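You operate a simulated robot arm through the tools that you are given. There is no shell and no other tool. Be economical: measure what you need, move in short steps, check, and stop when the job is done.

You run a simulated robot arm. Do the job below in one go: nothing can be reset, and whatever is moved stays where it is left.

TASK
Pump flower food into the can twice, then water the white pot till its compost is dark.
Fine: keep the saucer dry and put the can back. Set down upright: watering can.

Only the result counts: the job must be done as asked and must still hold three seconds after the hand-in. Knocking over, shifting, dropping, spilling or breaking anything else fails it.

THE ROBOT
A 7-joint arm with a two-finger parallel gripper, fixed in place. Base frame: the origin is at the foot of the arm, x ahead of it, y to its left, z up; the work surface is at about z = 860. Lengths are in mm, angles in rad, forces in N, time in s.
Its first joint turns from -2.601 to 2.601 rad. Payload 3.43 kg.
The tool frame sits at the grasp point between the pads (the TCP): z along the fingers, y along the line on which they close. The tips reach 30 mm beyond it. The gripper opens to 94 mm. The fingers are 28 mm wide and 10 mm thick; the gripper's body (50 by 96 mm) begins 55 mm behind the TCP.
Orientation is that of the tool frame in the base frame, as a unit quaternion [x, y, z, w]. With the fingers straight down and closing along the base's y, the tool's x points along the base's -x, its y along +y and its z along -z.

THE INTERFACE
- The arm moves only by the tool arm_command. Its argument "targets" is a list of rows, each an object (a shift or turn left out is 0, a gripper value left out holds the last) with "delta_pos": the shift along the tool's x, y, z in mm, a list of three; "turn": the turn, a rotation vector about the tool's x, y, z in rad, a list of three; "jaw": the opening, from 0 (shut) to 1 (fully open). In form: [{"delta_pos": [dx, dy, dz], "turn": [ax, ay, az], "jaw": jaw}, ...]. A call has 1 to 8 rows; each row is the pose to reach, as a shift and turn from the pose commanded when the call began, along the tool's axes at that moment. Rows are played at 5 a second. More than 50 mm and 0.15 rad between two rows, or a gripper value outside its range, and nothing of the call is played. Where a pose cannot be reached the arm comes as near as it can. A force on the tool above 40 N (or 10 N above the force at the start of the call, whichever is more), or a blocked arm, ends the call early, and 0.2 s more pass. The fingers move at their own pace (about 45 mm/s each) and stop on an object; they squeeze with about 29 N. The grip force told is the motor's: it shows also when the fingers shut on nothing. Time passes only in rows, and 0.2 s behind the last, so rows that repeat a pose let the fingers close. It gives the time, the measured TCP pose, the force on the tool (base axes), the opening and the grip force at its end, in the units of the frame above (readings bear some noise), with the torque about the TCP (base axes, N m) and any sound that the robot's microphone picked up.
- Cameras (640 x 400 px; columns grow to the right, rows downward): "scene" is fixed at [208.8, 646.5, 1670.2]; the picture's right is [0.68, -0.73, 0.00], its down [-0.65, -0.60, -0.48] and it looks along [0.35, 0.32, -0.88] (base axes); focal length 290 px, centre (320, 200). "wrist" rides on the gripper at [76, 14, -102] in the tool frame; the picture's right is [-0.18, 0.98, 0.00], its down [-0.75, -0.14, -0.64] and it looks along [-0.63, -0.12, 0.77] (tool axes); focal length 243 px, centre (320, 200). There is no depth. A picture from a camera that has moved, and an enlarged one, comes with that camera's place and axes in the base frame and with its lens. The place of the scene camera against the robot may be out by one fixed shift of up to 18 mm in any direction.
- capture(camera): a new picture of that camera. It takes no simulated time.
- enlarge(camera, box): a new picture of the part [left, top, right, bottom] of that camera's present view, enlarged. It takes no simulated time.
- finish_job(): hands the job in; it is judged then, once.

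Work in short steps. Places have to be worked out from the pictures, the camera data and where the tool is seen: move nearer, look again, correct. Check each grasp and each placing, and mend what went wrong. You have 120 turns and 76 pictures in all, those below and enlarged ones among them. Open the gripper and draw the arm clear of the work before you hand the job in, unless the task says otherwise; then end with one line.

The tools are called after ">>>" by a JSON object that holds its "method" and its "body". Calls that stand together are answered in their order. arm_command: Moves the arm, as the interface text tells. Its arguments: {"type":"object","properties":{"targets":{"type":"array","items":{"type":"object","properties":{"delta_pos":{"type":"array","items":{"type":"number"}},"turn":{"type":"array","items":{"type":"number"}},"jaw":{"type":"number"}}}}},"required":["targets"]} The other tools are called the same way: capture (camera) takes a picture; enlarge (camera, box) takes an enlarged picture of a part of a camera's view; finish_job () hands the job in.

At the start:

```text
time: 0.0
ee_pos: [426.0, 891.9, 1235.4]
ee_rot: [-0.001, 1.0, 0.0, 0.0]
wrist_force: [0.0, -0.2, -0.6]
torque: [0.02, -0.04, -0.04]
grip_width: 94.2
finger_force: 0.0
```

scene: 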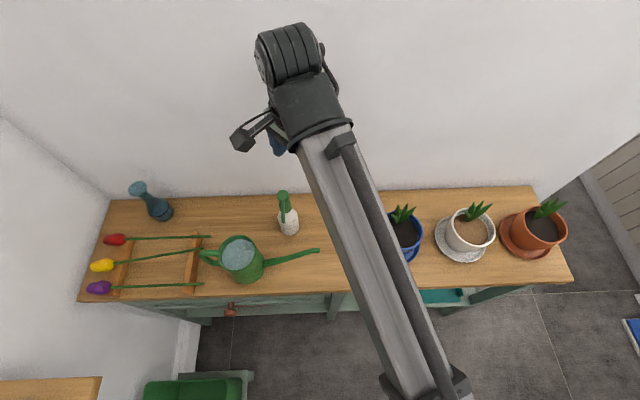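
wrist: 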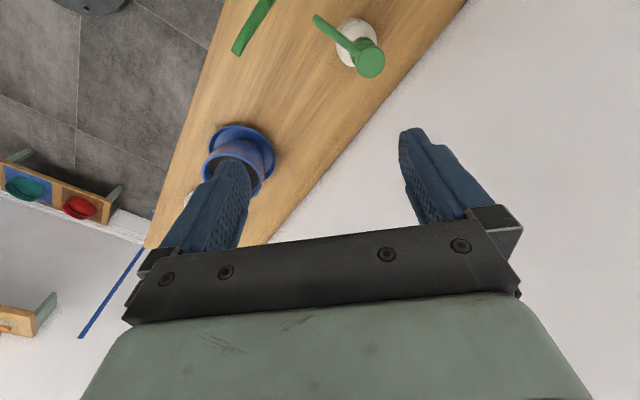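

I'll start by looking closer at the can, the pump and the pots.

>>> {"method": "enlarge", "body": {"camera": "scene", "box": [80, 170, 340, 330]}}

>>> {"method": "enlarge", "body": {"camera": "scene", "box": [380, 180, 580, 305]}}

>>> {"method": "enlarge", "body": {"camera": "wrist", "box": [180, 0, 480, 188]}}

```text
2.46 times, centred on (210, 250) of scene
camera zoom: at [208.8, 646.5, 1670.2], right [0.68, -0.73, 0.0], down [-0.65, -0.6, -0.48], along [0.35, 0.32, -0.88], focal length 714 px, centre (591, 77)
```

zoom: 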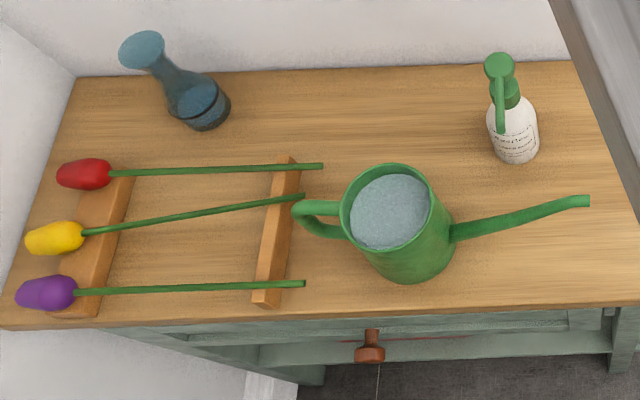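

```text
3.20 times, centred on (480, 242) of scene
camera zoom: at [208.8, 646.5, 1670.2], right [0.68, -0.73, 0.0], down [-0.65, -0.6, -0.48], along [0.35, 0.32, -0.88], focal length 928 px, centre (-192, 64)
```

zoom: 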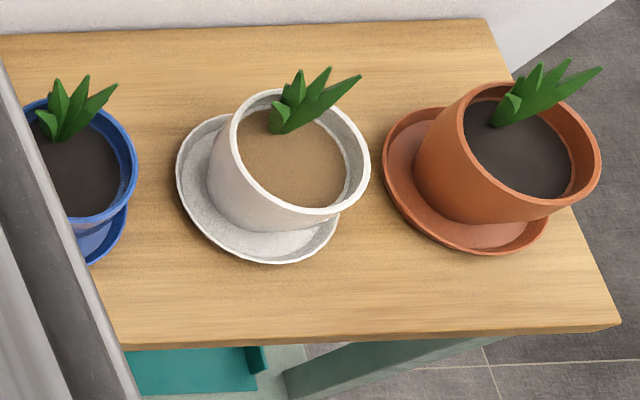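

```text
2.13 times, centred on (330, 94) of wrist
camera zoom: at [347.8, 905.3, 1338.1], right [0.18, 0.98, 0.0], down [0.75, -0.14, 0.64], along [0.63, -0.12, -0.77], focal length 516 px, centre (299, 426)
```

zoom: 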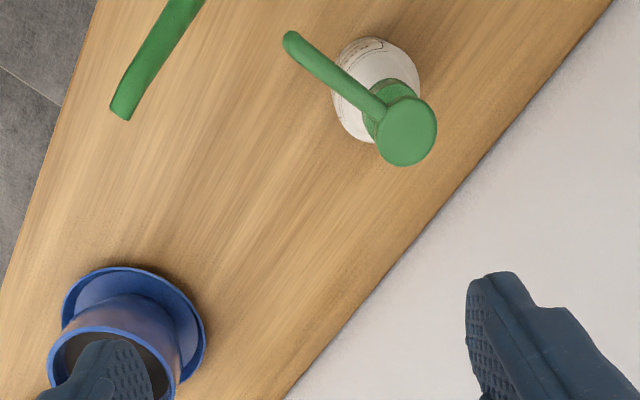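

Estimates: the table runs along d=(0.707,-0.707), with the can axis near (230,946), the pump near (396,947) and the white pot near (707,553). I'm moving to a lookout in front of the can with the hand squared to the table.

>>> {"method": "arm_command", "body": {"targets": [{"delta_pos": [41, -6, 10], "turn": [0, 0, -0.112]}, {"delta_pos": [82, -12, 20], "turn": [0, 0, -0.224]}, {"delta_pos": [123, -17, 40], "turn": [0, 0, -0.336]}, {"delta_pos": [164, -23, 60], "turn": [0, 0, -0.448]}, {"delta_pos": [205, -29, 85], "turn": [0, 0, -0.56]}, {"delta_pos": [246, -35, 110], "turn": [0, 0, -0.672]}, {"delta_pos": [288, -40, 135], "turn": [0, 0, -0.785]}, {"delta_pos": [288, -40, 135], "turn": [0, 0, -0.785]}]}}

>>> {"method": "capture", "body": {"camera": "wrist"}}

>>> {"method": "capture", "body": {"camera": "scene"}}

```text
time: 1.8
ee_pos: [136.9, 851.3, 1101.3]
ee_rot: [-0.384, 0.923, 0.001, -0.001]
wrist_force: [-0.3, -0.4, 0.4]
torque: [0.0, 0.04, -0.02]
grip_width: 94.0
finger_force: 0.0
```

```text
70 pictures are left
camera wrist: at [71.3, 806.6, 1204.1], right [-0.57, 0.82, 0.0], down [0.63, 0.43, 0.64], along [0.53, 0.36, -0.77], focal length 243 px, centre (320, 200)
```

wrist: 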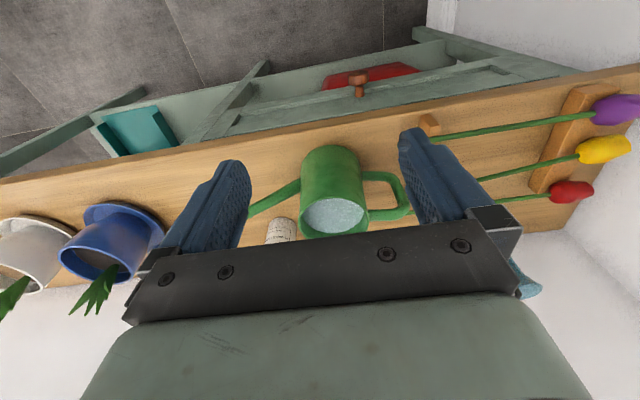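

```text
69 pictures are left
```

scene: 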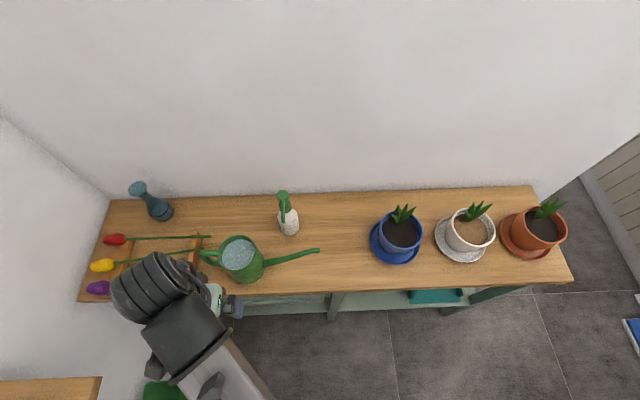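

The can and its handle are visible from the wrist. Enlarging it to measure the handle.

>>> {"method": "enlarge", "body": {"camera": "wrist", "box": [240, 130, 432, 250]}}

```text
3.33 times, centred on (336, 190) of wrist
camera zoom: at [71.3, 806.6, 1204.1], right [-0.57, 0.82, 0.0], down [0.63, 0.43, 0.64], along [0.53, 0.36, -0.77], focal length 809 px, centre (267, 233)
```

zoom: 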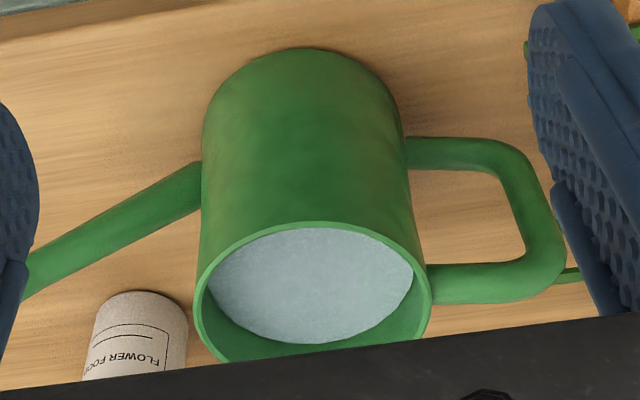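

The handle is a D: outer bar near s≈-590 (along the table), m≈848 (depth), z 885–968, about 15 mm thick. I'm tilting the hand 40° toward the table and standing off in front of the bar.

>>> {"method": "arm_command", "body": {"targets": [{"delta_pos": [-14, 17, 10], "turn": [0, -0.14, 0], "jaw": 0.45}, {"delta_pos": [-28, 34, 25], "turn": [0, -0.28, 0]}, {"delta_pos": [-42, 51, 40], "turn": [0, -0.42, 0]}, {"delta_pos": [-56, 68, 60], "turn": [0, -0.56, 0]}, {"delta_pos": [-71, 85, 80], "turn": [0, -0.7, 0]}, {"delta_pos": [-71, 85, 80], "turn": [0, -0.7, 0]}]}}

>>> {"method": "capture", "body": {"camera": "wrist"}}

>>> {"method": "enlarge", "body": {"camera": "scene", "box": [120, 190, 340, 330]}}

```text
time: 3.2
ee_pos: [128.6, 962.0, 1021.4]
ee_rot: [-0.359, 0.868, 0.131, 0.318]
wrist_force: [0.3, -0.3, 1.1]
torque: [-0.01, 0.0, 0.01]
grip_width: 42.1
finger_force: 0.0
```

```text
67 pictures are left
camera wrist: at [28.5, 883.7, 1050.3], right [-0.6, 0.79, 0.12], down [0.21, 0.01, 0.98], along [0.77, 0.61, -0.18], focal length 243 px, centre (320, 200)
```

wrist: 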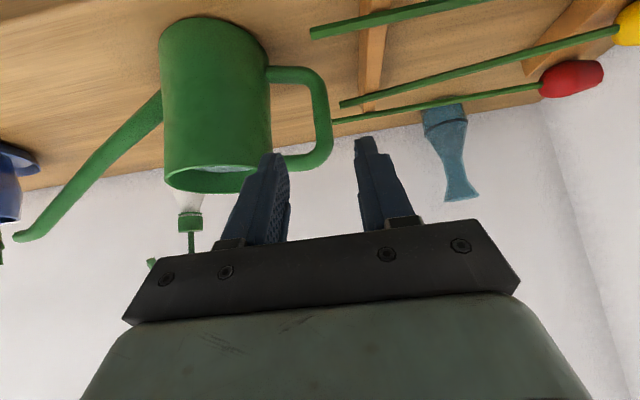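

```text
2.86 times, centred on (230, 260) of scene
camera zoom: at [208.8, 646.5, 1670.2], right [0.68, -0.73, 0.0], down [-0.65, -0.6, -0.48], along [0.35, 0.32, -0.88], focal length 829 px, centre (577, 29)
```

zoom: 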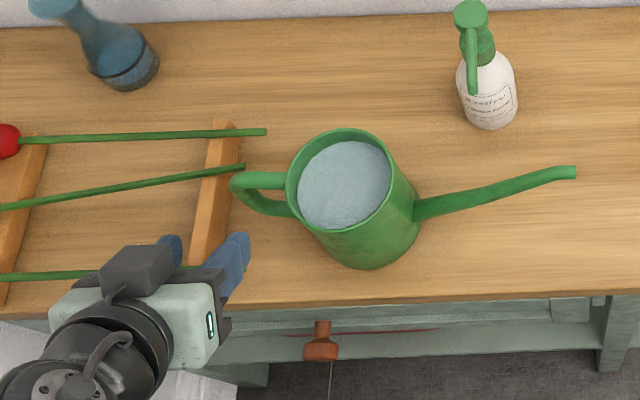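

The handle bar is between the fingers' line (s≈-591, z 890–972). The rack and flower stems (z≈905) are close, so I narrow the jaw, advance 60 mm and look again.

>>> {"method": "arm_command", "body": {"targets": [{"delta_pos": [-1, 1, 20], "jaw": 0.36}, {"delta_pos": [-1, 2, 40]}, {"delta_pos": [-2, 2, 62]}, {"delta_pos": [-2, 2, 62]}]}}

>>> {"method": "capture", "body": {"camera": "wrist"}}

>>> {"method": "enlarge", "body": {"camera": "scene", "box": [150, 210, 290, 298]}}

```text
time: 4.2
ee_pos: [155.6, 991.2, 974.4]
ee_rot: [-0.359, 0.868, 0.13, 0.317]
wrist_force: [0.1, -0.4, 0.1]
torque: [-0.06, 0.0, -0.02]
grip_width: 33.9
finger_force: 0.1
```

```text
65 pictures are left
camera wrist: at [56.5, 913.4, 1003.6], right [-0.6, 0.79, 0.12], down [0.21, 0.01, 0.98], along [0.77, 0.61, -0.18], focal length 243 px, centre (320, 200)
```

wrist: 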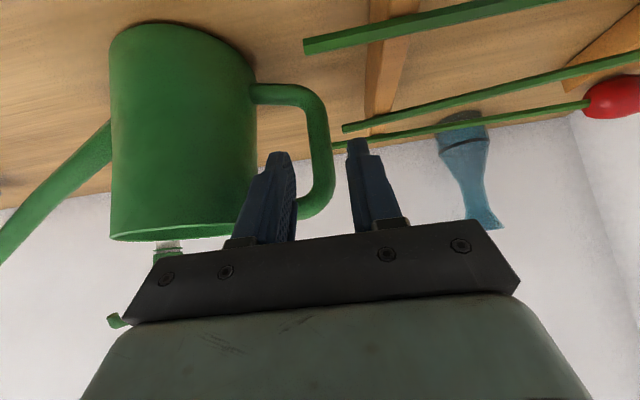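

```text
4.55 times, centred on (220, 254) of scene
camera zoom: at [208.8, 646.5, 1670.2], right [0.68, -0.73, 0.0], down [-0.65, -0.6, -0.48], along [0.35, 0.32, -0.88], focal length 1319 px, centre (774, -46)
```

zoom: 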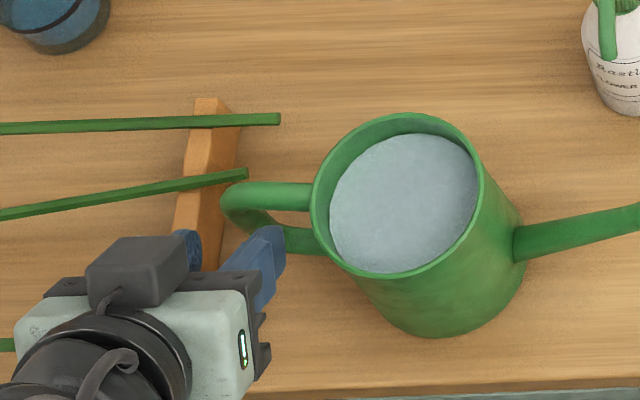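

Aligned (bar at s≈-590.6). Advancing the last 44 mm and closing.

>>> {"method": "arm_command", "body": {"targets": [{"delta_pos": [-1, 0, 22]}, {"delta_pos": [-2, 0, 44]}, {"delta_pos": [-2, 0, 44]}]}}

>>> {"method": "capture", "body": {"camera": "wrist"}}

```text
time: 5.0
ee_pos: [176.3, 1013.7, 941.6]
ee_rot: [-0.36, 0.868, 0.132, 0.317]
wrist_force: [0.0, -0.4, 0.6]
torque: [0.01, 0.02, 0.0]
grip_width: 33.9
finger_force: 0.1
```

```text
63 pictures are left
camera wrist: at [77.5, 934.8, 970.9], right [-0.6, 0.79, 0.12], down [0.21, 0.02, 0.98], along [0.77, 0.61, -0.18], focal length 243 px, centre (320, 200)
```

wrist: 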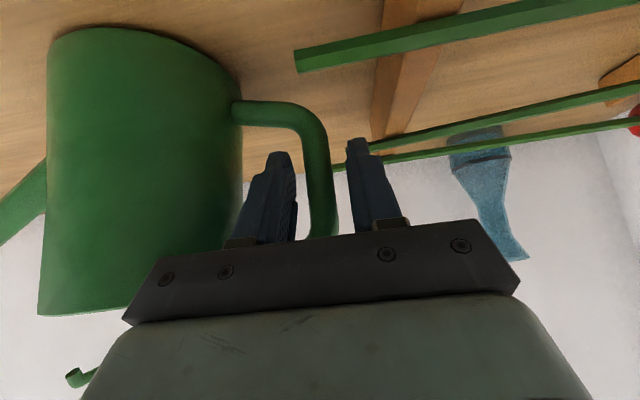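

The bar sits between the pads. Closing.

>>> {"method": "arm_command", "body": {"targets": [{"jaw": 0.1}, {"jaw": 0.0}, {"jaw": 0.0}, {"jaw": 0.0}]}}

>>> {"method": "capture", "body": {"camera": "wrist"}}

```text
time: 6.0
ee_pos: [177.3, 1012.4, 941.8]
ee_rot: [-0.36, 0.868, 0.131, 0.317]
wrist_force: [2.3, -1.7, 0.3]
torque: [0.13, -0.14, -0.03]
grip_width: 19.8
finger_force: 29.0
```

```text
62 pictures are left
camera wrist: at [77.4, 934.7, 971.0], right [-0.6, 0.79, 0.12], down [0.21, 0.02, 0.98], along [0.77, 0.61, -0.18], focal length 243 px, centre (320, 200)
```

wrist: 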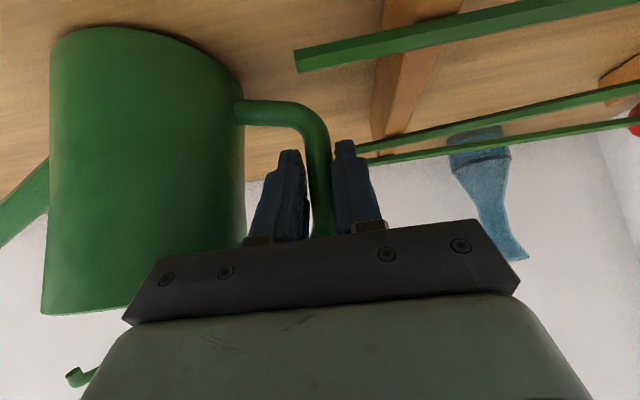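

Gripped at 19.8 mm. Lifting gently by 25 mm to test the grip.

>>> {"method": "arm_command", "body": {"targets": [{"delta_pos": [-3.2, 0, -3.8]}, {"delta_pos": [-6.4, 0, -7.7]}, {"delta_pos": [-11, 0, -13]}, {"delta_pos": [-16, 0, -19]}, {"delta_pos": [-16, 0, -19]}]}}

>>> {"method": "enlarge", "body": {"camera": "scene", "box": [120, 180, 340, 320]}}

>>> {"method": "capture", "body": {"camera": "wrist"}}

```text
time: 7.2
ee_pos: [177.5, 1013.7, 967.1]
ee_rot: [-0.359, 0.868, 0.131, 0.317]
wrist_force: [-0.2, -0.5, -7.7]
torque: [0.45, 0.51, -0.03]
grip_width: 20.1
finger_force: 29.5
```

```text
2.86 times, centred on (230, 250) of scene
camera zoom: at [208.8, 646.5, 1670.2], right [0.68, -0.73, 0.0], down [-0.65, -0.6, -0.48], along [0.35, 0.32, -0.88], focal length 829 px, centre (577, 57)
```

zoom: 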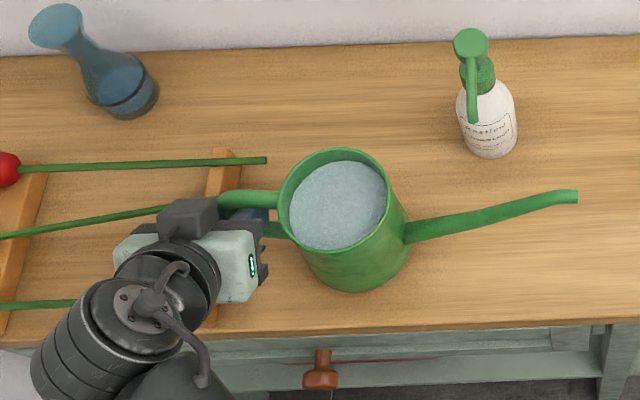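

```text
60 pictures are left
camera wrist: at [77.8, 935.9, 996.2], right [-0.6, 0.79, 0.12], down [0.22, 0.02, 0.98], along [0.77, 0.61, -0.18], focal length 243 px, centre (320, 200)
```

wrist: 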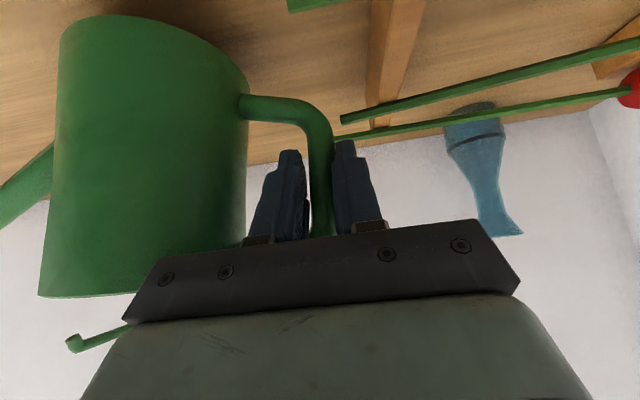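

Held level, weight ≈7.7 N. The nozzle tip works out at s≈-379, m≈892, z≈1046, with the bottle axis at m≈957. I'm sliding the lifted can 122 mm along the table so its mouth is in line with the nozzle.

>>> {"method": "arm_command", "body": {"targets": [{"delta_pos": [0, -10, 0]}, {"delta_pos": [0, -30, 0]}, {"delta_pos": [0, -50, 0]}, {"delta_pos": [0, -70, 0]}, {"delta_pos": [0, -90, 0]}, {"delta_pos": [0, -110, 0]}, {"delta_pos": [0, -122, 0]}, {"delta_pos": [0, -122, 0]}]}}

>>> {"method": "enlarge", "body": {"camera": "scene", "box": [180, 170, 400, 310]}}

>>> {"method": "capture", "body": {"camera": "wrist"}}

```text
time: 9.0
ee_pos: [262.6, 927.5, 966.8]
ee_rot: [-0.359, 0.868, 0.13, 0.317]
wrist_force: [-0.4, -0.3, -7.0]
torque: [0.49, 0.53, 0.01]
grip_width: 20.5
finger_force: 28.9
```

```text
2.86 times, centred on (290, 240) of scene
camera zoom: at [208.8, 646.5, 1670.2], right [0.68, -0.73, 0.0], down [-0.65, -0.6, -0.48], along [0.35, 0.32, -0.88], focal length 829 px, centre (406, 86)
```

zoom: 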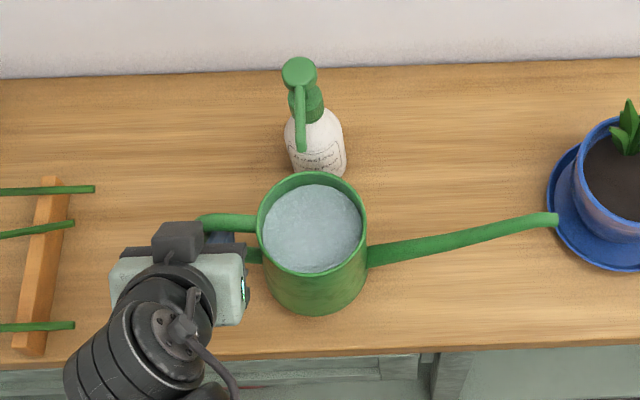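

```text
58 pictures are left
camera wrist: at [163.9, 848.9, 996.1], right [-0.6, 0.79, 0.12], down [0.22, 0.02, 0.98], along [0.77, 0.61, -0.18], focal length 243 px, centre (320, 200)
```

wrist: 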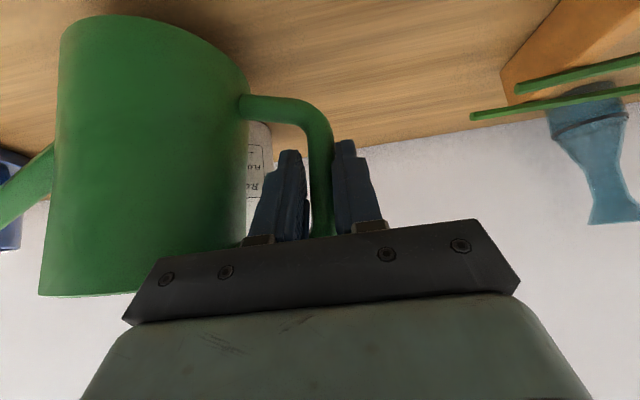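

Relative offsets: the nozzle is 48 mm deeper than the can centre and 5 mm toward the handle side. I'm moving 27 mm deeper (keeping ~8 mm from the bottle) and then lowering most of the way.

>>> {"method": "arm_command", "body": {"targets": [{"delta_pos": [-7, 2, 6]}, {"delta_pos": [-14, 4, 12]}, {"delta_pos": [-20.7, 4, 17.4]}, {"delta_pos": [-20.7, 4, 17.4]}, {"delta_pos": [-14, 4, 25]}, {"delta_pos": [-7.8, 4, 32.7]}, {"delta_pos": [-7.8, 4, 32.7]}]}}

>>> {"method": "enlarge", "body": {"camera": "scene", "box": [200, 170, 420, 310]}}

>>> {"method": "capture", "body": {"camera": "wrist"}}

```text
time: 10.6
ee_pos: [278.7, 950.4, 947.2]
ee_rot: [-0.361, 0.867, 0.132, 0.317]
wrist_force: [-0.8, 2.1, -1.1]
torque: [-0.07, -0.13, 0.09]
grip_width: 20.2
finger_force: 28.8
```

```text
2.86 times, centred on (310, 240) of scene
camera zoom: at [208.8, 646.5, 1670.2], right [0.68, -0.73, 0.0], down [-0.65, -0.6, -0.48], along [0.35, 0.32, -0.88], focal length 829 px, centre (349, 86)
```

zoom: 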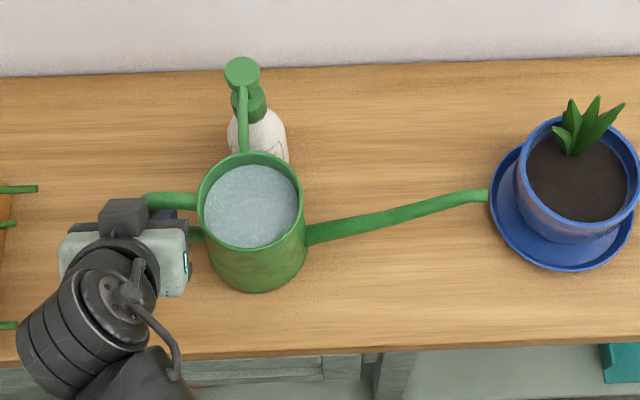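

```text
56 pictures are left
camera wrist: at [179.3, 871.2, 976.6], right [-0.6, 0.79, 0.12], down [0.21, 0.01, 0.98], along [0.77, 0.61, -0.18], focal length 243 px, centre (320, 200)
```

wrist: 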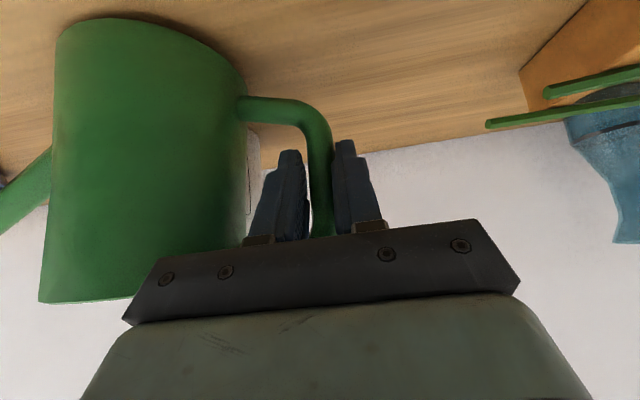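

The can is touching the table with the mouth under the nozzle (offset ≈18 mm from centre). I lower 3 mm more and release.

>>> {"method": "arm_command", "body": {"targets": [{"delta_pos": [1, 0, 1.2]}, {"delta_pos": [2, 0, 2.3]}, {"delta_pos": [2, 0, 2.3], "jaw": 0.22}, {"delta_pos": [2, 0, 2.3], "jaw": 0.36}, {"delta_pos": [2, 0, 2.3], "jaw": 0.36}]}}

>>> {"method": "capture", "body": {"camera": "wrist"}}

```text
time: 11.8
ee_pos: [278.1, 949.2, 944.7]
ee_rot: [-0.36, 0.868, 0.132, 0.316]
wrist_force: [-0.1, -0.5, 0.0]
torque: [0.02, -0.01, 0.03]
grip_width: 33.7
finger_force: 0.1
```

```text
55 pictures are left
camera wrist: at [179.4, 870.4, 973.3], right [-0.6, 0.79, 0.12], down [0.21, 0.02, 0.98], along [0.77, 0.61, -0.18], focal length 243 px, centre (320, 200)
```

wrist: 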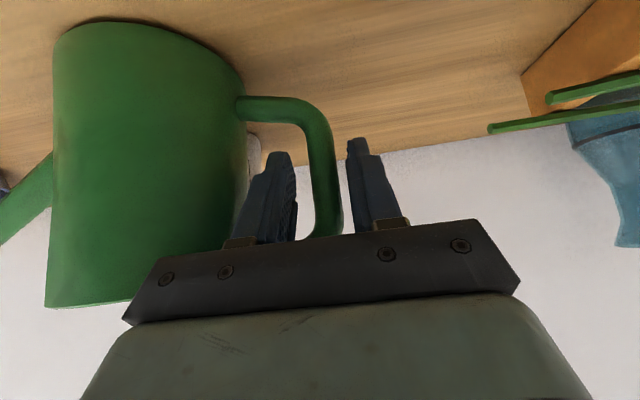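

Released. Withdrawing along the fingers, then rising, with fingers closing.

>>> {"method": "arm_command", "body": {"targets": [{"delta_pos": [0, 0, -30]}, {"delta_pos": [0, 0, -65]}, {"delta_pos": [0, 0, -100]}, {"delta_pos": [-20, 0, -130], "jaw": 0}, {"delta_pos": [-45, -10, -160]}, {"delta_pos": [-70, -45, -185]}, {"delta_pos": [-85, -90, -190]}, {"delta_pos": [-85, -90, -190]}]}}

>>> {"method": "capture", "body": {"camera": "wrist"}}

>>> {"method": "enlarge", "body": {"camera": "scene", "box": [200, 170, 420, 310]}}

```text
time: 13.6
ee_pos: [302.3, 844.3, 1145.2]
ee_rot: [-0.359, 0.868, 0.132, 0.317]
wrist_force: [0.5, 0.1, -1.6]
torque: [0.01, -0.02, 0.0]
grip_width: 0.0
finger_force: 29.3
```

```text
54 pictures are left
camera wrist: at [203.9, 765.9, 1175.5], right [-0.6, 0.79, 0.12], down [0.21, 0.02, 0.98], along [0.77, 0.61, -0.18], focal length 243 px, centre (320, 200)
```

wrist: 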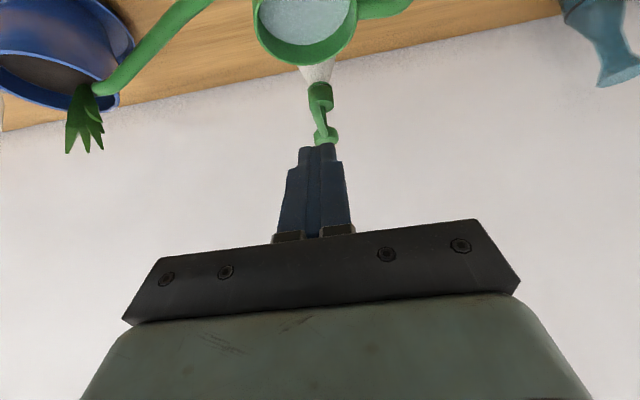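

```text
2.86 times, centred on (310, 240) of scene
camera zoom: at [208.8, 646.5, 1670.2], right [0.68, -0.73, 0.0], down [-0.65, -0.6, -0.48], along [0.35, 0.32, -0.88], focal length 829 px, centre (349, 86)
```

zoom: 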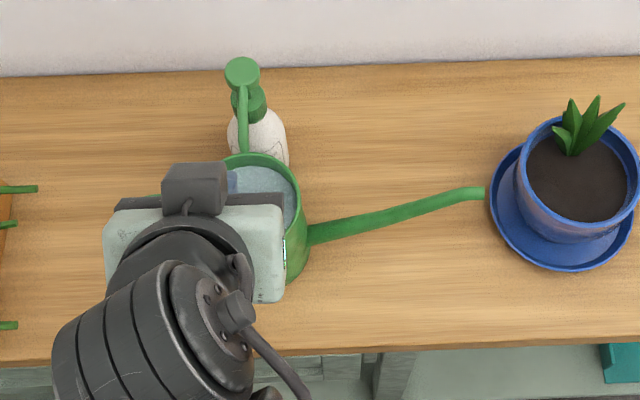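

Zooming onto the pump head.

>>> {"method": "enlarge", "body": {"camera": "wrist", "box": [240, 40, 400, 160]}}

```text
3.33 times, centred on (320, 100) of wrist
camera zoom: at [203.9, 765.9, 1175.5], right [-0.6, 0.79, 0.12], down [0.21, 0.02, 0.98], along [0.77, 0.61, -0.18], focal length 809 px, centre (320, 533)
```

zoom: 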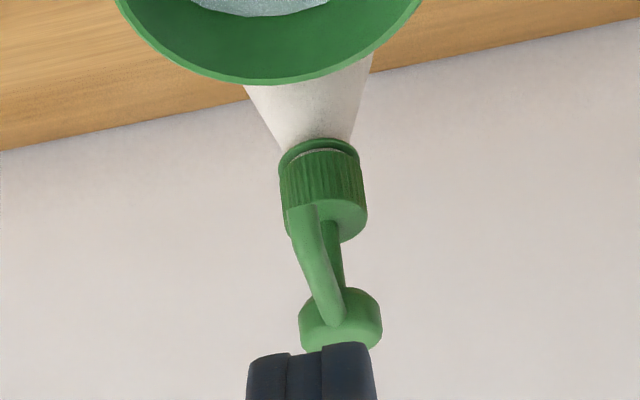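

Pump head at s≈-381.5, m≈956, top z≈1060, with about a 25–30 mm stroke. Moving the closed fingertips above it, about 20 mm clear.

>>> {"method": "arm_command", "body": {"targets": [{"delta_pos": [-26, 0, 22]}, {"delta_pos": [-52, -1, 43]}, {"delta_pos": [-78, -1.5, 65]}, {"delta_pos": [-103, -1.7, 87]}, {"delta_pos": [-82, -1.7, 112]}, {"delta_pos": [-82, -1.7, 112]}]}}

>>> {"method": "enlarge", "body": {"camera": "wrist", "box": [200, 0, 440, 180]}}

>>> {"method": "enlarge", "body": {"camera": "scene", "box": [200, 160, 360, 280]}}

```text
time: 15.0
ee_pos: [397.7, 940.2, 1111.3]
ee_rot: [-0.359, 0.868, 0.131, 0.317]
wrist_force: [0.6, -0.1, 0.6]
torque: [0.02, 0.01, 0.01]
grip_width: 0.1
finger_force: 28.7
```

```text
2.22 times, centred on (320, 90) of wrist
camera zoom: at [298.7, 861.6, 1141.9], right [-0.6, 0.79, 0.12], down [0.21, 0.01, 0.98], along [0.77, 0.61, -0.18], focal length 539 px, centre (320, 444)
```

zoom: 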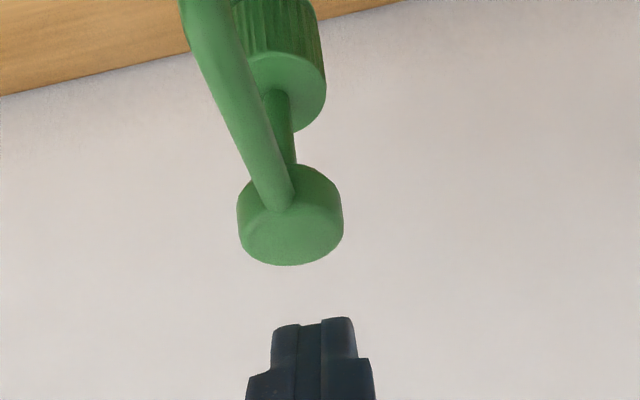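

```text
3.33 times, centred on (280, 220) of scene
camera zoom: at [208.8, 646.5, 1670.2], right [0.68, -0.73, 0.0], down [-0.65, -0.6, -0.48], along [0.35, 0.32, -0.88], focal length 967 px, centre (453, 133)
```

zoom: 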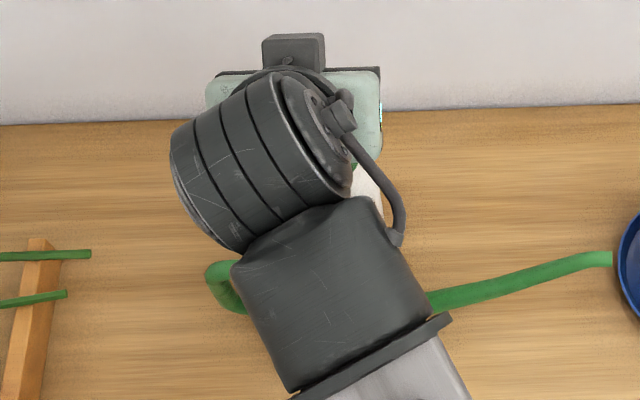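

The fingertips are above the head, ≈19 mm to contact. Descending straight 24 mm to find contact.

>>> {"method": "arm_command", "body": {"targets": [{"delta_pos": [6, -2, 7.5]}, {"delta_pos": [12, -2, 14.5]}, {"delta_pos": [15.5, -2, 18.4]}]}}

>>> {"method": "enlarge", "body": {"camera": "wrist", "box": [200, 0, 440, 180]}}

```text
time: 15.8
ee_pos: [400.4, 937.8, 1087.6]
ee_rot: [-0.359, 0.868, 0.131, 0.318]
wrist_force: [-0.4, 0.0, 1.8]
torque: [0.0, -0.01, -0.03]
grip_width: 0.1
finger_force: 29.1
```

```text
2.22 times, centred on (320, 90) of wrist
camera zoom: at [300.3, 859.6, 1116.7], right [-0.6, 0.79, 0.12], down [0.21, 0.01, 0.98], along [0.77, 0.61, -0.18], focal length 539 px, centre (320, 444)
```

zoom: 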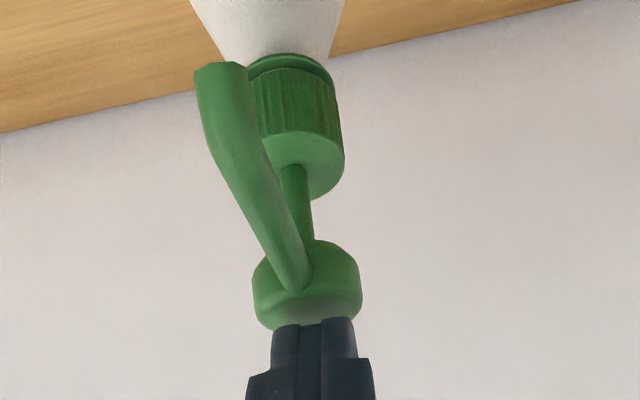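

Contact is about to start or just started, and the tips are centred on the head. Pressing down up to 30 mm, watching force.

>>> {"method": "arm_command", "body": {"targets": [{"delta_pos": [4, 0, 4.8]}, {"delta_pos": [8, 0, 9.5]}, {"delta_pos": [11.5, 0, 13.8]}, {"delta_pos": [14, 0, 16.8]}]}}

>>> {"method": "enlarge", "body": {"camera": "wrist", "box": [200, 0, 440, 180]}}

```text
time: 16.8
ee_pos: [400.4, 937.7, 1069.0]
ee_rot: [-0.359, 0.867, 0.133, 0.319]
wrist_force: [-1.5, 1.3, 32.2]
torque: [0.22, -0.22, 0.05]
grip_width: 0.1
finger_force: 28.5
```

```text
2.22 times, centred on (320, 90) of wrist
camera zoom: at [300.4, 859.2, 1097.1], right [-0.6, 0.79, 0.12], down [0.21, 0.01, 0.98], along [0.77, 0.61, -0.17], focal length 539 px, centre (320, 444)
```

zoom: 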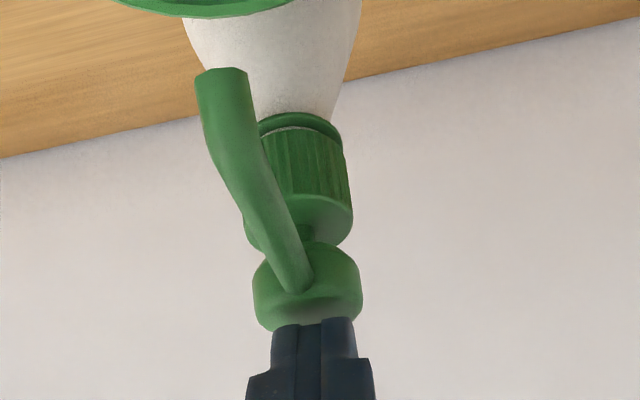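

The head went down ≈18 mm, with 32 N building up. Pushing 2 mm more to check whether it is at its stop.

>>> {"method": "arm_command", "body": {"targets": [{"delta_pos": [0.7, 0, 0.8]}, {"delta_pos": [0.7, 0, 0.8]}]}}

```text
time: 17.6
ee_pos: [401.1, 939.5, 1072.1]
ee_rot: [-0.358, 0.865, 0.137, 0.324]
wrist_force: [-3.5, -3.6, 46.9]
torque: [-0.01, -0.09, -0.11]
grip_width: 0.1
finger_force: 29.1
stopped in row 2: the force on the tool passed its limit at 43 N (the readings are from after the stop); the commanded pose is now the measured one
```

That's the end stop. Rising 32 mm to let the head return.

>>> {"method": "arm_command", "body": {"targets": [{"delta_pos": [-6, 0, -8]}, {"delta_pos": [-13, 0, -16]}, {"delta_pos": [-20, 0, -24]}, {"delta_pos": [-20, 0, -24]}]}}

>>> {"method": "enlarge", "body": {"camera": "wrist", "box": [200, 0, 440, 180]}}

```text
time: 18.6
ee_pos: [400.0, 938.3, 1097.4]
ee_rot: [-0.359, 0.867, 0.133, 0.319]
wrist_force: [0.2, 0.3, 0.0]
torque: [0.03, -0.03, 0.02]
grip_width: 0.0
finger_force: 28.5
```

```text
2.22 times, centred on (320, 90) of wrist
camera zoom: at [301.2, 860.3, 1126.3], right [-0.6, 0.79, 0.12], down [0.21, 0.01, 0.98], along [0.77, 0.61, -0.18], focal length 539 px, centre (320, 444)
```

zoom: 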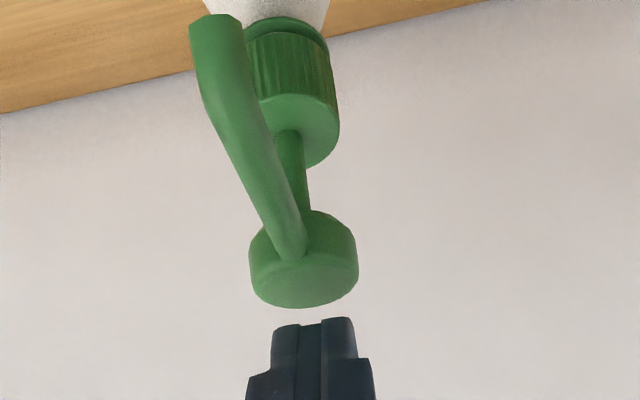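

The head sprang back. Second press, same depth.

>>> {"method": "arm_command", "body": {"targets": [{"delta_pos": [5, 0, 6]}, {"delta_pos": [10, 0, 12]}, {"delta_pos": [15, 0, 18]}, {"delta_pos": [19, 0, 22.6]}, {"delta_pos": [20.3, 0, 24.2]}, {"delta_pos": [20.3, 0, 24.2]}]}}

>>> {"method": "enlarge", "body": {"camera": "wrist", "box": [200, 0, 440, 180]}}

```text
time: 20.0
ee_pos: [401.0, 939.2, 1068.0]
ee_rot: [-0.36, 0.865, 0.135, 0.321]
wrist_force: [-0.3, 2.2, 34.9]
torque: [0.32, -0.3, -0.01]
grip_width: 0.0
finger_force: 29.0
```

```text
2.22 times, centred on (320, 90) of wrist
camera zoom: at [301.3, 859.8, 1096.1], right [-0.6, 0.79, 0.12], down [0.21, 0.01, 0.98], along [0.77, 0.61, -0.17], focal length 539 px, centre (320, 444)
```

zoom: 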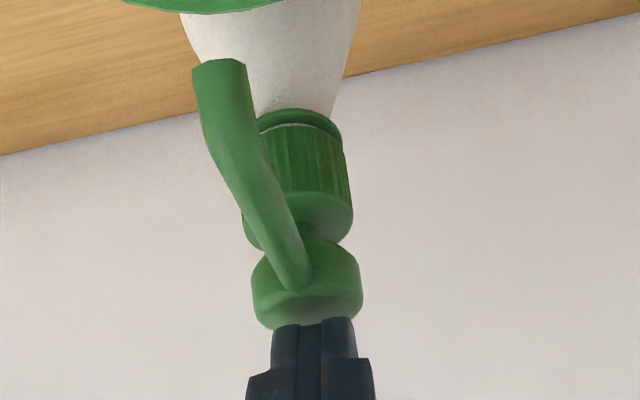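

Second stroke done to the same stop. Lifting off and backing out to the standoff in front of the handle.

>>> {"method": "arm_command", "body": {"targets": [{"delta_pos": [-9.7, 0, -11.5]}, {"delta_pos": [-29, 0, -34.4]}, {"delta_pos": [-8, 0, -71.7]}, {"delta_pos": [23, 0, -104]}, {"delta_pos": [61, 0, -129.6]}, {"delta_pos": [78, 40, -131]}, {"delta_pos": [97, 75, -108], "jaw": 0.38}, {"delta_pos": [120, 94, -81]}]}}

>>> {"method": "capture", "body": {"camera": "wrist"}}

>>> {"method": "enlarge", "body": {"camera": "scene", "box": [200, 170, 360, 290]}}

```text
time: 21.8
ee_pos: [230.7, 904.8, 1048.1]
ee_rot: [-0.359, 0.867, 0.133, 0.32]
wrist_force: [0.5, 0.4, 0.7]
torque: [-0.01, 0.01, 0.01]
grip_width: 36.0
finger_force: 0.2
```

```text
45 pictures are left
camera wrist: at [132.0, 825.9, 1077.1], right [-0.6, 0.79, 0.12], down [0.21, 0.01, 0.98], along [0.77, 0.61, -0.17], focal length 243 px, centre (320, 200)
```

wrist: 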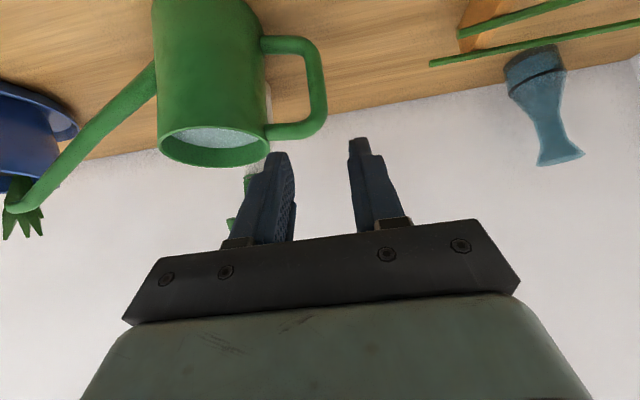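

```text
3.33 times, centred on (280, 230) of scene
camera zoom: at [208.8, 646.5, 1670.2], right [0.68, -0.73, 0.0], down [-0.65, -0.6, -0.48], along [0.35, 0.32, -0.88], focal length 967 px, centre (453, 100)
```

zoom: 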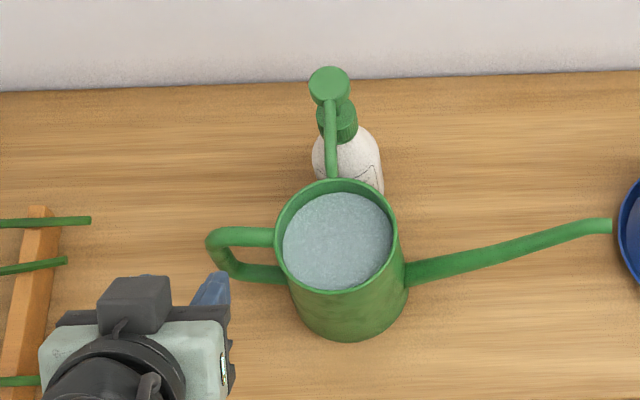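

The can is untouched and its contents look slightly tinted; no spill. Re-approaching the handle.

>>> {"method": "arm_command", "body": {"targets": [{"delta_pos": [9, -2, 20]}, {"delta_pos": [18, -3, 50]}, {"delta_pos": [18.5, -3, 80]}, {"delta_pos": [18.5, -3, 105]}, {"delta_pos": [18.5, -3, 123]}, {"delta_pos": [18.5, -3, 123]}]}}

>>> {"method": "capture", "body": {"camera": "wrist"}}

```text
time: 23.2
ee_pos: [279.4, 947.7, 943.2]
ee_rot: [-0.36, 0.867, 0.134, 0.318]
wrist_force: [-0.4, -0.5, -0.5]
torque: [0.0, 0.01, 0.02]
grip_width: 35.5
finger_force: 0.1
```

```text
43 pictures are left
camera wrist: at [180.6, 869.3, 971.5], right [-0.6, 0.79, 0.12], down [0.21, 0.01, 0.98], along [0.77, 0.61, -0.17], focal length 243 px, centre (320, 200)
```

wrist: 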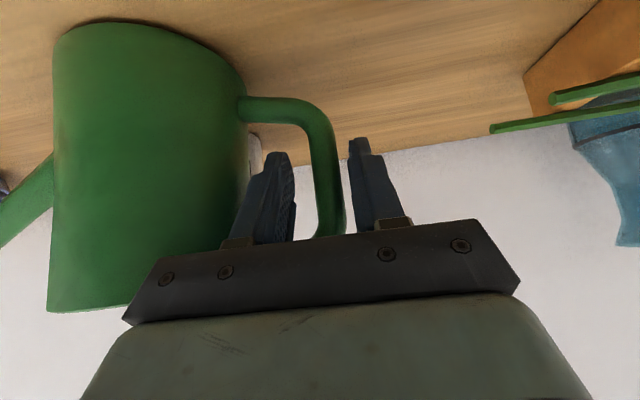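

The bar is between the pads, a couple of mm off centre, so I correct by 2 mm and close.

>>> {"method": "arm_command", "body": {"targets": [{"delta_pos": [0, 2, 0]}, {"delta_pos": [0, 2, 0], "jaw": 0.1}, {"delta_pos": [0, 2, 0], "jaw": 0}, {"delta_pos": [0, 2, 0]}, {"delta_pos": [0, 2, 0]}]}}

```text
time: 24.4
ee_pos: [278.7, 950.6, 942.6]
ee_rot: [-0.36, 0.867, 0.134, 0.319]
wrist_force: [-1.6, 2.4, 0.7]
torque: [-0.01, -0.05, 0.05]
grip_width: 19.7
finger_force: 28.9
```

Gripped again. Lifting slightly with a small nose-up correction, then backing the can straight out from the pump to in front of the table.

>>> {"method": "arm_command", "body": {"targets": [{"delta_pos": [-4, 0, -5], "turn": [0.015, 0, -0.013]}, {"delta_pos": [-9, 0, -10.7], "turn": [0.031, 0, -0.026]}, {"delta_pos": [6.3, 0, -23.6], "turn": [0.031, 0, -0.026]}, {"delta_pos": [29.2, 0, -42.9], "turn": [0.031, 0, -0.026]}, {"delta_pos": [56, 0, -65.4], "turn": [0.031, 0, -0.026]}, {"delta_pos": [72.5, 0, -100.2], "turn": [0.031, 0, -0.026]}, {"delta_pos": [89.6, 0, -134.2], "turn": [0.031, 0, -0.026]}, {"delta_pos": [89.6, 0, -134.2], "turn": [0.031, 0, -0.026]}]}}

>>> {"method": "capture", "body": {"camera": "scene"}}

>>> {"method": "capture", "body": {"camera": "wrist"}}

```text
time: 26.2
ee_pos: [169.0, 837.1, 986.7]
ee_rot: [-0.366, 0.864, 0.116, 0.326]
wrist_force: [0.1, -0.1, -6.7]
torque: [0.5, 0.5, 0.02]
grip_width: 20.3
finger_force: 29.3
```

```text
42 pictures are left
```

scene: 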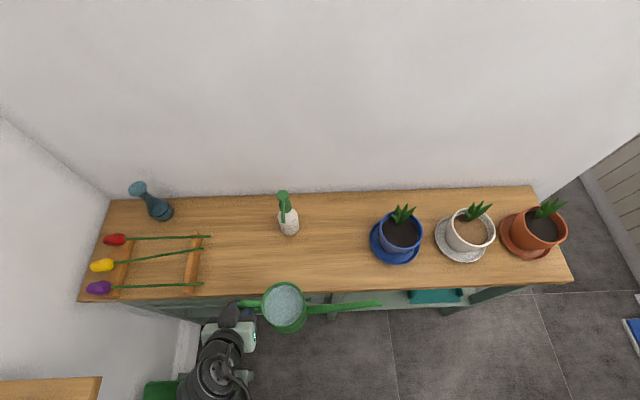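

```text
41 pictures are left
camera wrist: at [69.8, 759.6, 1014.1], right [-0.6, 0.8, 0.08], down [0.18, 0.04, 0.98], along [0.78, 0.6, -0.17], focal length 243 px, centre (320, 200)
```

wrist: 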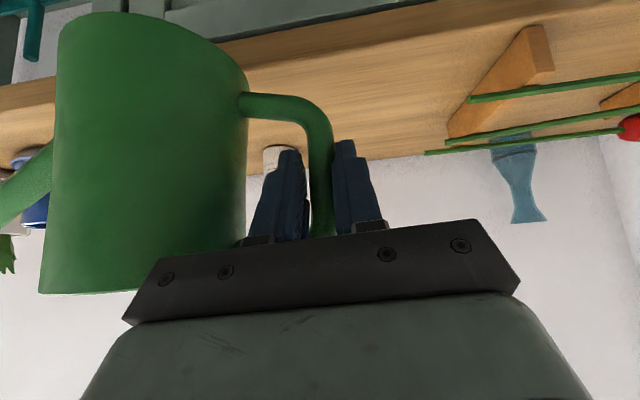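

Carried cleanly. Now I take the can along the front of the table, yawing it 45° so the spout comes to point along base +x toward the white pot: first half.

>>> {"method": "arm_command", "body": {"targets": [{"delta_pos": [0.5, -10, -1.5], "turn": [-0.014, -0.001, -0.017]}, {"delta_pos": [1.4, -32, -4.3], "turn": [-0.045, -0.003, -0.053]}, {"delta_pos": [2.5, -56, -7.6], "turn": [-0.078, -0.005, -0.093]}, {"delta_pos": [3.6, -81, -11], "turn": [-0.113, -0.007, -0.134]}, {"delta_pos": [4.8, -106, -14.3], "turn": [-0.148, -0.009, -0.176]}, {"delta_pos": [5.9, -131, -17.7], "turn": [-0.183, -0.011, -0.217]}, {"delta_pos": [7.2, -160, -21.7], "turn": [-0.224, -0.014, -0.265]}, {"delta_pos": [8.1, -181, -24.5], "turn": [-0.253, -0.0155, -0.3]}]}}

>>> {"method": "capture", "body": {"camera": "scene"}}

```text
time: 28.0
ee_pos: [282.2, 695.4, 1009.2]
ee_rot: [-0.528, 0.775, 0.177, 0.298]
wrist_force: [-0.1, 1.5, -7.5]
torque: [0.23, 0.65, 0.02]
grip_width: 20.1
finger_force: 29.2
```

```text
40 pictures are left
```

scene: 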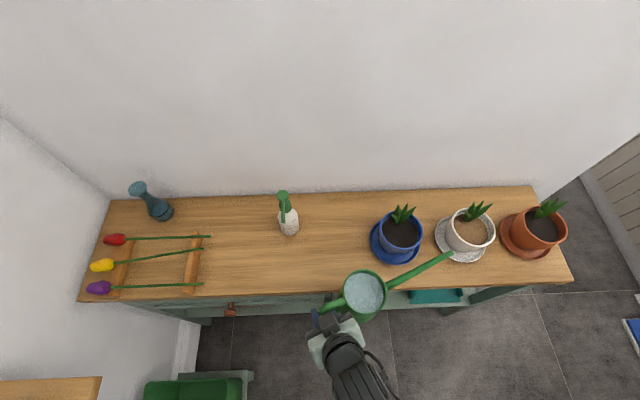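

On track. Second half of the carry and yaw, ending with the spout tip high above the front-left of the white pot.

>>> {"method": "arm_command", "body": {"targets": [{"delta_pos": [5, -13, -5.6], "turn": [-0.02, -0.001, -0.024]}, {"delta_pos": [14, -35, -15.3], "turn": [-0.056, -0.0035, -0.065]}, {"delta_pos": [23, -59, -25.7], "turn": [-0.094, -0.006, -0.11]}, {"delta_pos": [33, -85, -37], "turn": [-0.135, -0.0085, -0.158]}, {"delta_pos": [43, -110, -48], "turn": [-0.175, -0.011, -0.205]}, {"delta_pos": [52.5, -135, -58.8], "turn": [-0.214, -0.0135, -0.251]}, {"delta_pos": [59, -152, -66], "turn": [-0.242, -0.015, -0.283]}, {"delta_pos": [62.2, -159.8, -69.6], "turn": [-0.254, -0.016, -0.297]}]}}

>>> {"method": "enlarge", "body": {"camera": "scene", "box": [360, 170, 560, 310]}}

>>> {"method": "capture", "body": {"camera": "wrist"}}

```text
time: 29.8
ee_pos: [394.9, 551.4, 1026.3]
ee_rot: [0.667, -0.659, -0.231, -0.258]
wrist_force: [-0.1, 0.3, -7.5]
torque: [-0.04, 0.69, 0.0]
grip_width: 19.9
finger_force: 29.0
```

```text
2.86 times, centred on (460, 240) of scene
camera zoom: at [208.8, 646.5, 1670.2], right [0.68, -0.73, 0.0], down [-0.65, -0.6, -0.48], along [0.35, 0.32, -0.88], focal length 829 px, centre (-80, 86)
```

zoom: 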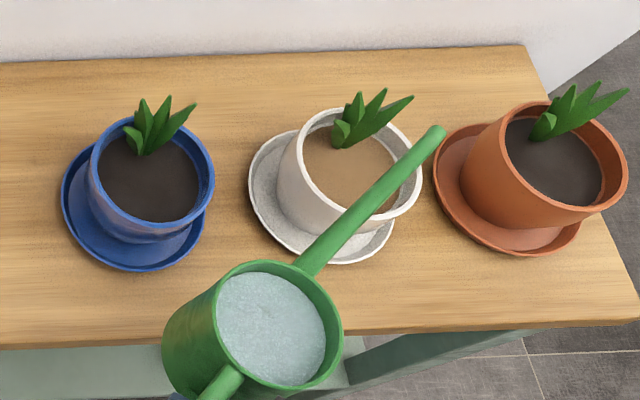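

```text
38 pictures are left
camera wrist: at [377.2, 425.4, 1054.8], right [-0.99, 0.14, 0.08], down [0.1, 0.16, 0.98], along [0.12, 0.98, -0.17], focal length 243 px, centre (320, 200)
```

wrist: 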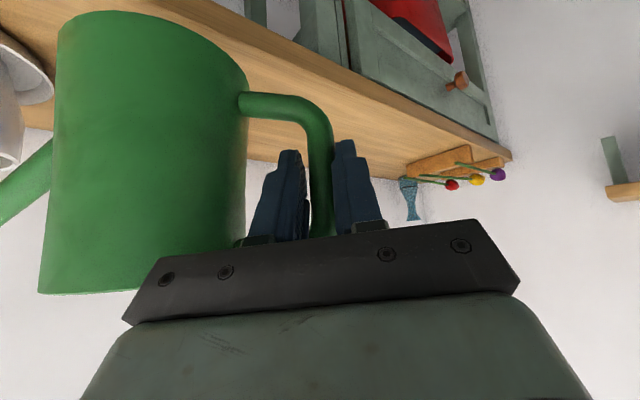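

Spout tip now ≈(688,538,~1090), pot centre ≈(723,548), rim z≈947. I tilt the can in place to about 14° while shifting 8 mm forward, then check where the tip is.

>>> {"method": "arm_command", "body": {"targets": [{"delta_pos": [-0.4, -2, 0.4], "turn": [-0.03, 0, 0.026]}, {"delta_pos": [-0.8, -4, 0.8], "turn": [-0.076, 0, 0.065]}, {"delta_pos": [-1.3, -6, 1.2], "turn": [-0.122, 0, 0.104]}, {"delta_pos": [-1.3, -8, 1.6], "turn": [-0.16, 0, 0.136]}, {"delta_pos": [-1.3, -8, 1.6], "turn": [-0.182, 0, 0.156]}]}}

>>> {"method": "enlarge", "body": {"camera": "scene", "box": [380, 180, 540, 300]}}

>>> {"method": "capture", "body": {"camera": "wrist"}}

```text
time: 31.0
ee_pos: [402.2, 550.9, 1026.6]
ee_rot: [-0.635, 0.685, 0.31, 0.177]
wrist_force: [-0.7, 0.1, -7.9]
torque: [-0.01, 0.67, 0.01]
grip_width: 20.1
finger_force: 28.7
```

```text
3.33 times, centred on (460, 240) of scene
camera zoom: at [208.8, 646.5, 1670.2], right [0.68, -0.73, 0.0], down [-0.65, -0.6, -0.48], along [0.35, 0.32, -0.88], focal length 967 px, centre (-147, 67)
```

zoom: 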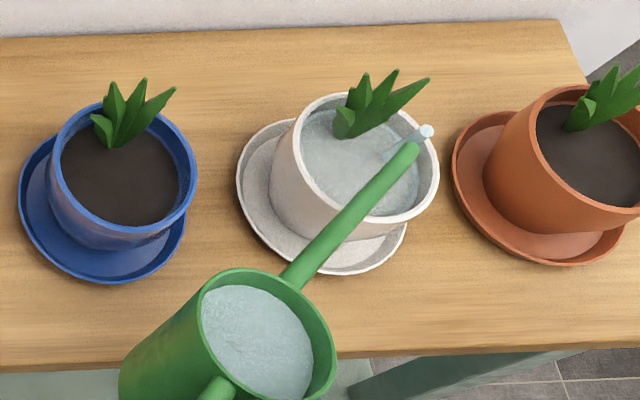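

```text
36 pictures are left
camera wrist: at [391.6, 426.6, 1058.1], right [-0.94, 0.14, 0.31], down [0.33, 0.16, 0.93], along [0.08, 0.98, -0.19], focal length 243 px, centre (320, 200)
```

wrist: 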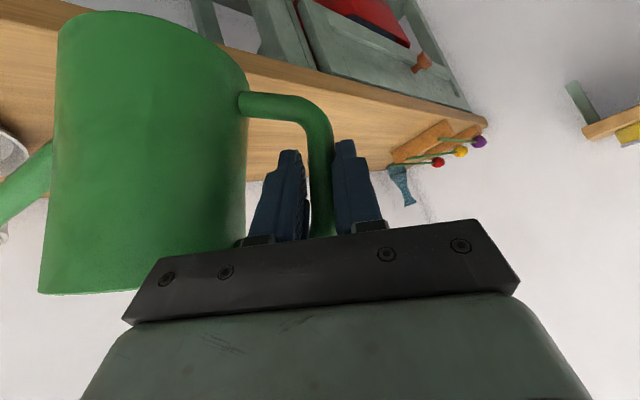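

It's already flowing fast and water is pooling on the compost. Tilting back at once to stop it.

>>> {"method": "arm_command", "body": {"targets": [{"delta_pos": [0, 0, 0], "turn": [0.105, 0, -0.09]}, {"delta_pos": [0, 0, 0], "turn": [0.2, 0, -0.171]}]}}

>>> {"method": "enlarge", "body": {"camera": "scene", "box": [380, 180, 540, 300]}}

```text
time: 31.6
ee_pos: [400.4, 551.5, 1025.8]
ee_rot: [0.671, -0.656, -0.223, -0.265]
wrist_force: [0.2, 0.3, -7.6]
torque: [-0.01, 0.72, 0.04]
grip_width: 20.3
finger_force: 28.9
```

```text
3.33 times, centred on (460, 240) of scene
camera zoom: at [208.8, 646.5, 1670.2], right [0.68, -0.73, 0.0], down [-0.65, -0.6, -0.48], along [0.35, 0.32, -0.88], focal length 967 px, centre (-147, 67)
```

zoom: 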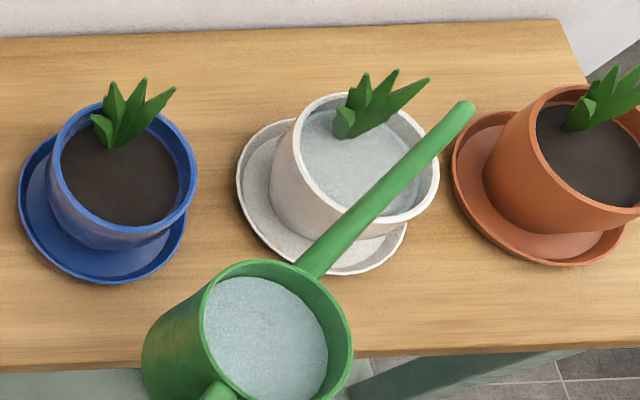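

Flow stopped. Holding still 1.6 s to let the water soak in.

>>> {"method": "arm_command", "body": {"targets": [{"jaw": 0}, {"jaw": 0}, {"jaw": 0}, {"jaw": 0}, {"jaw": 0}, {"jaw": 0}, {"jaw": 0}, {"jaw": 0}]}}

>>> {"method": "enlarge", "body": {"camera": "scene", "box": [380, 180, 540, 300]}}

```text
time: 33.4
ee_pos: [401.9, 551.0, 1025.9]
ee_rot: [0.671, -0.656, -0.223, -0.265]
wrist_force: [-0.4, -0.3, -6.9]
torque: [-0.05, 0.7, 0.01]
grip_width: 20.2
finger_force: 28.8
```

```text
3.33 times, centred on (460, 240) of scene
camera zoom: at [208.8, 646.5, 1670.2], right [0.68, -0.73, 0.0], down [-0.65, -0.6, -0.48], along [0.35, 0.32, -0.88], focal length 967 px, centre (-147, 67)
```

zoom: 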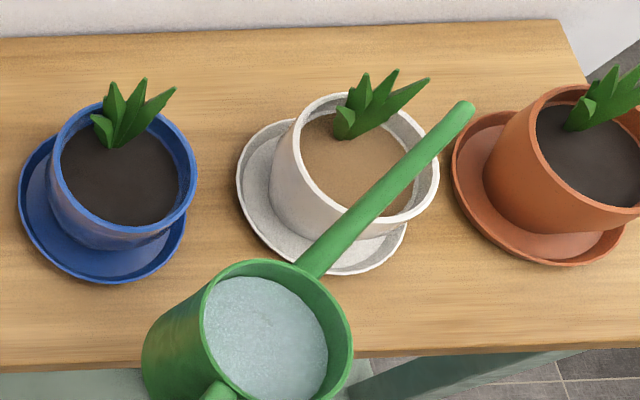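

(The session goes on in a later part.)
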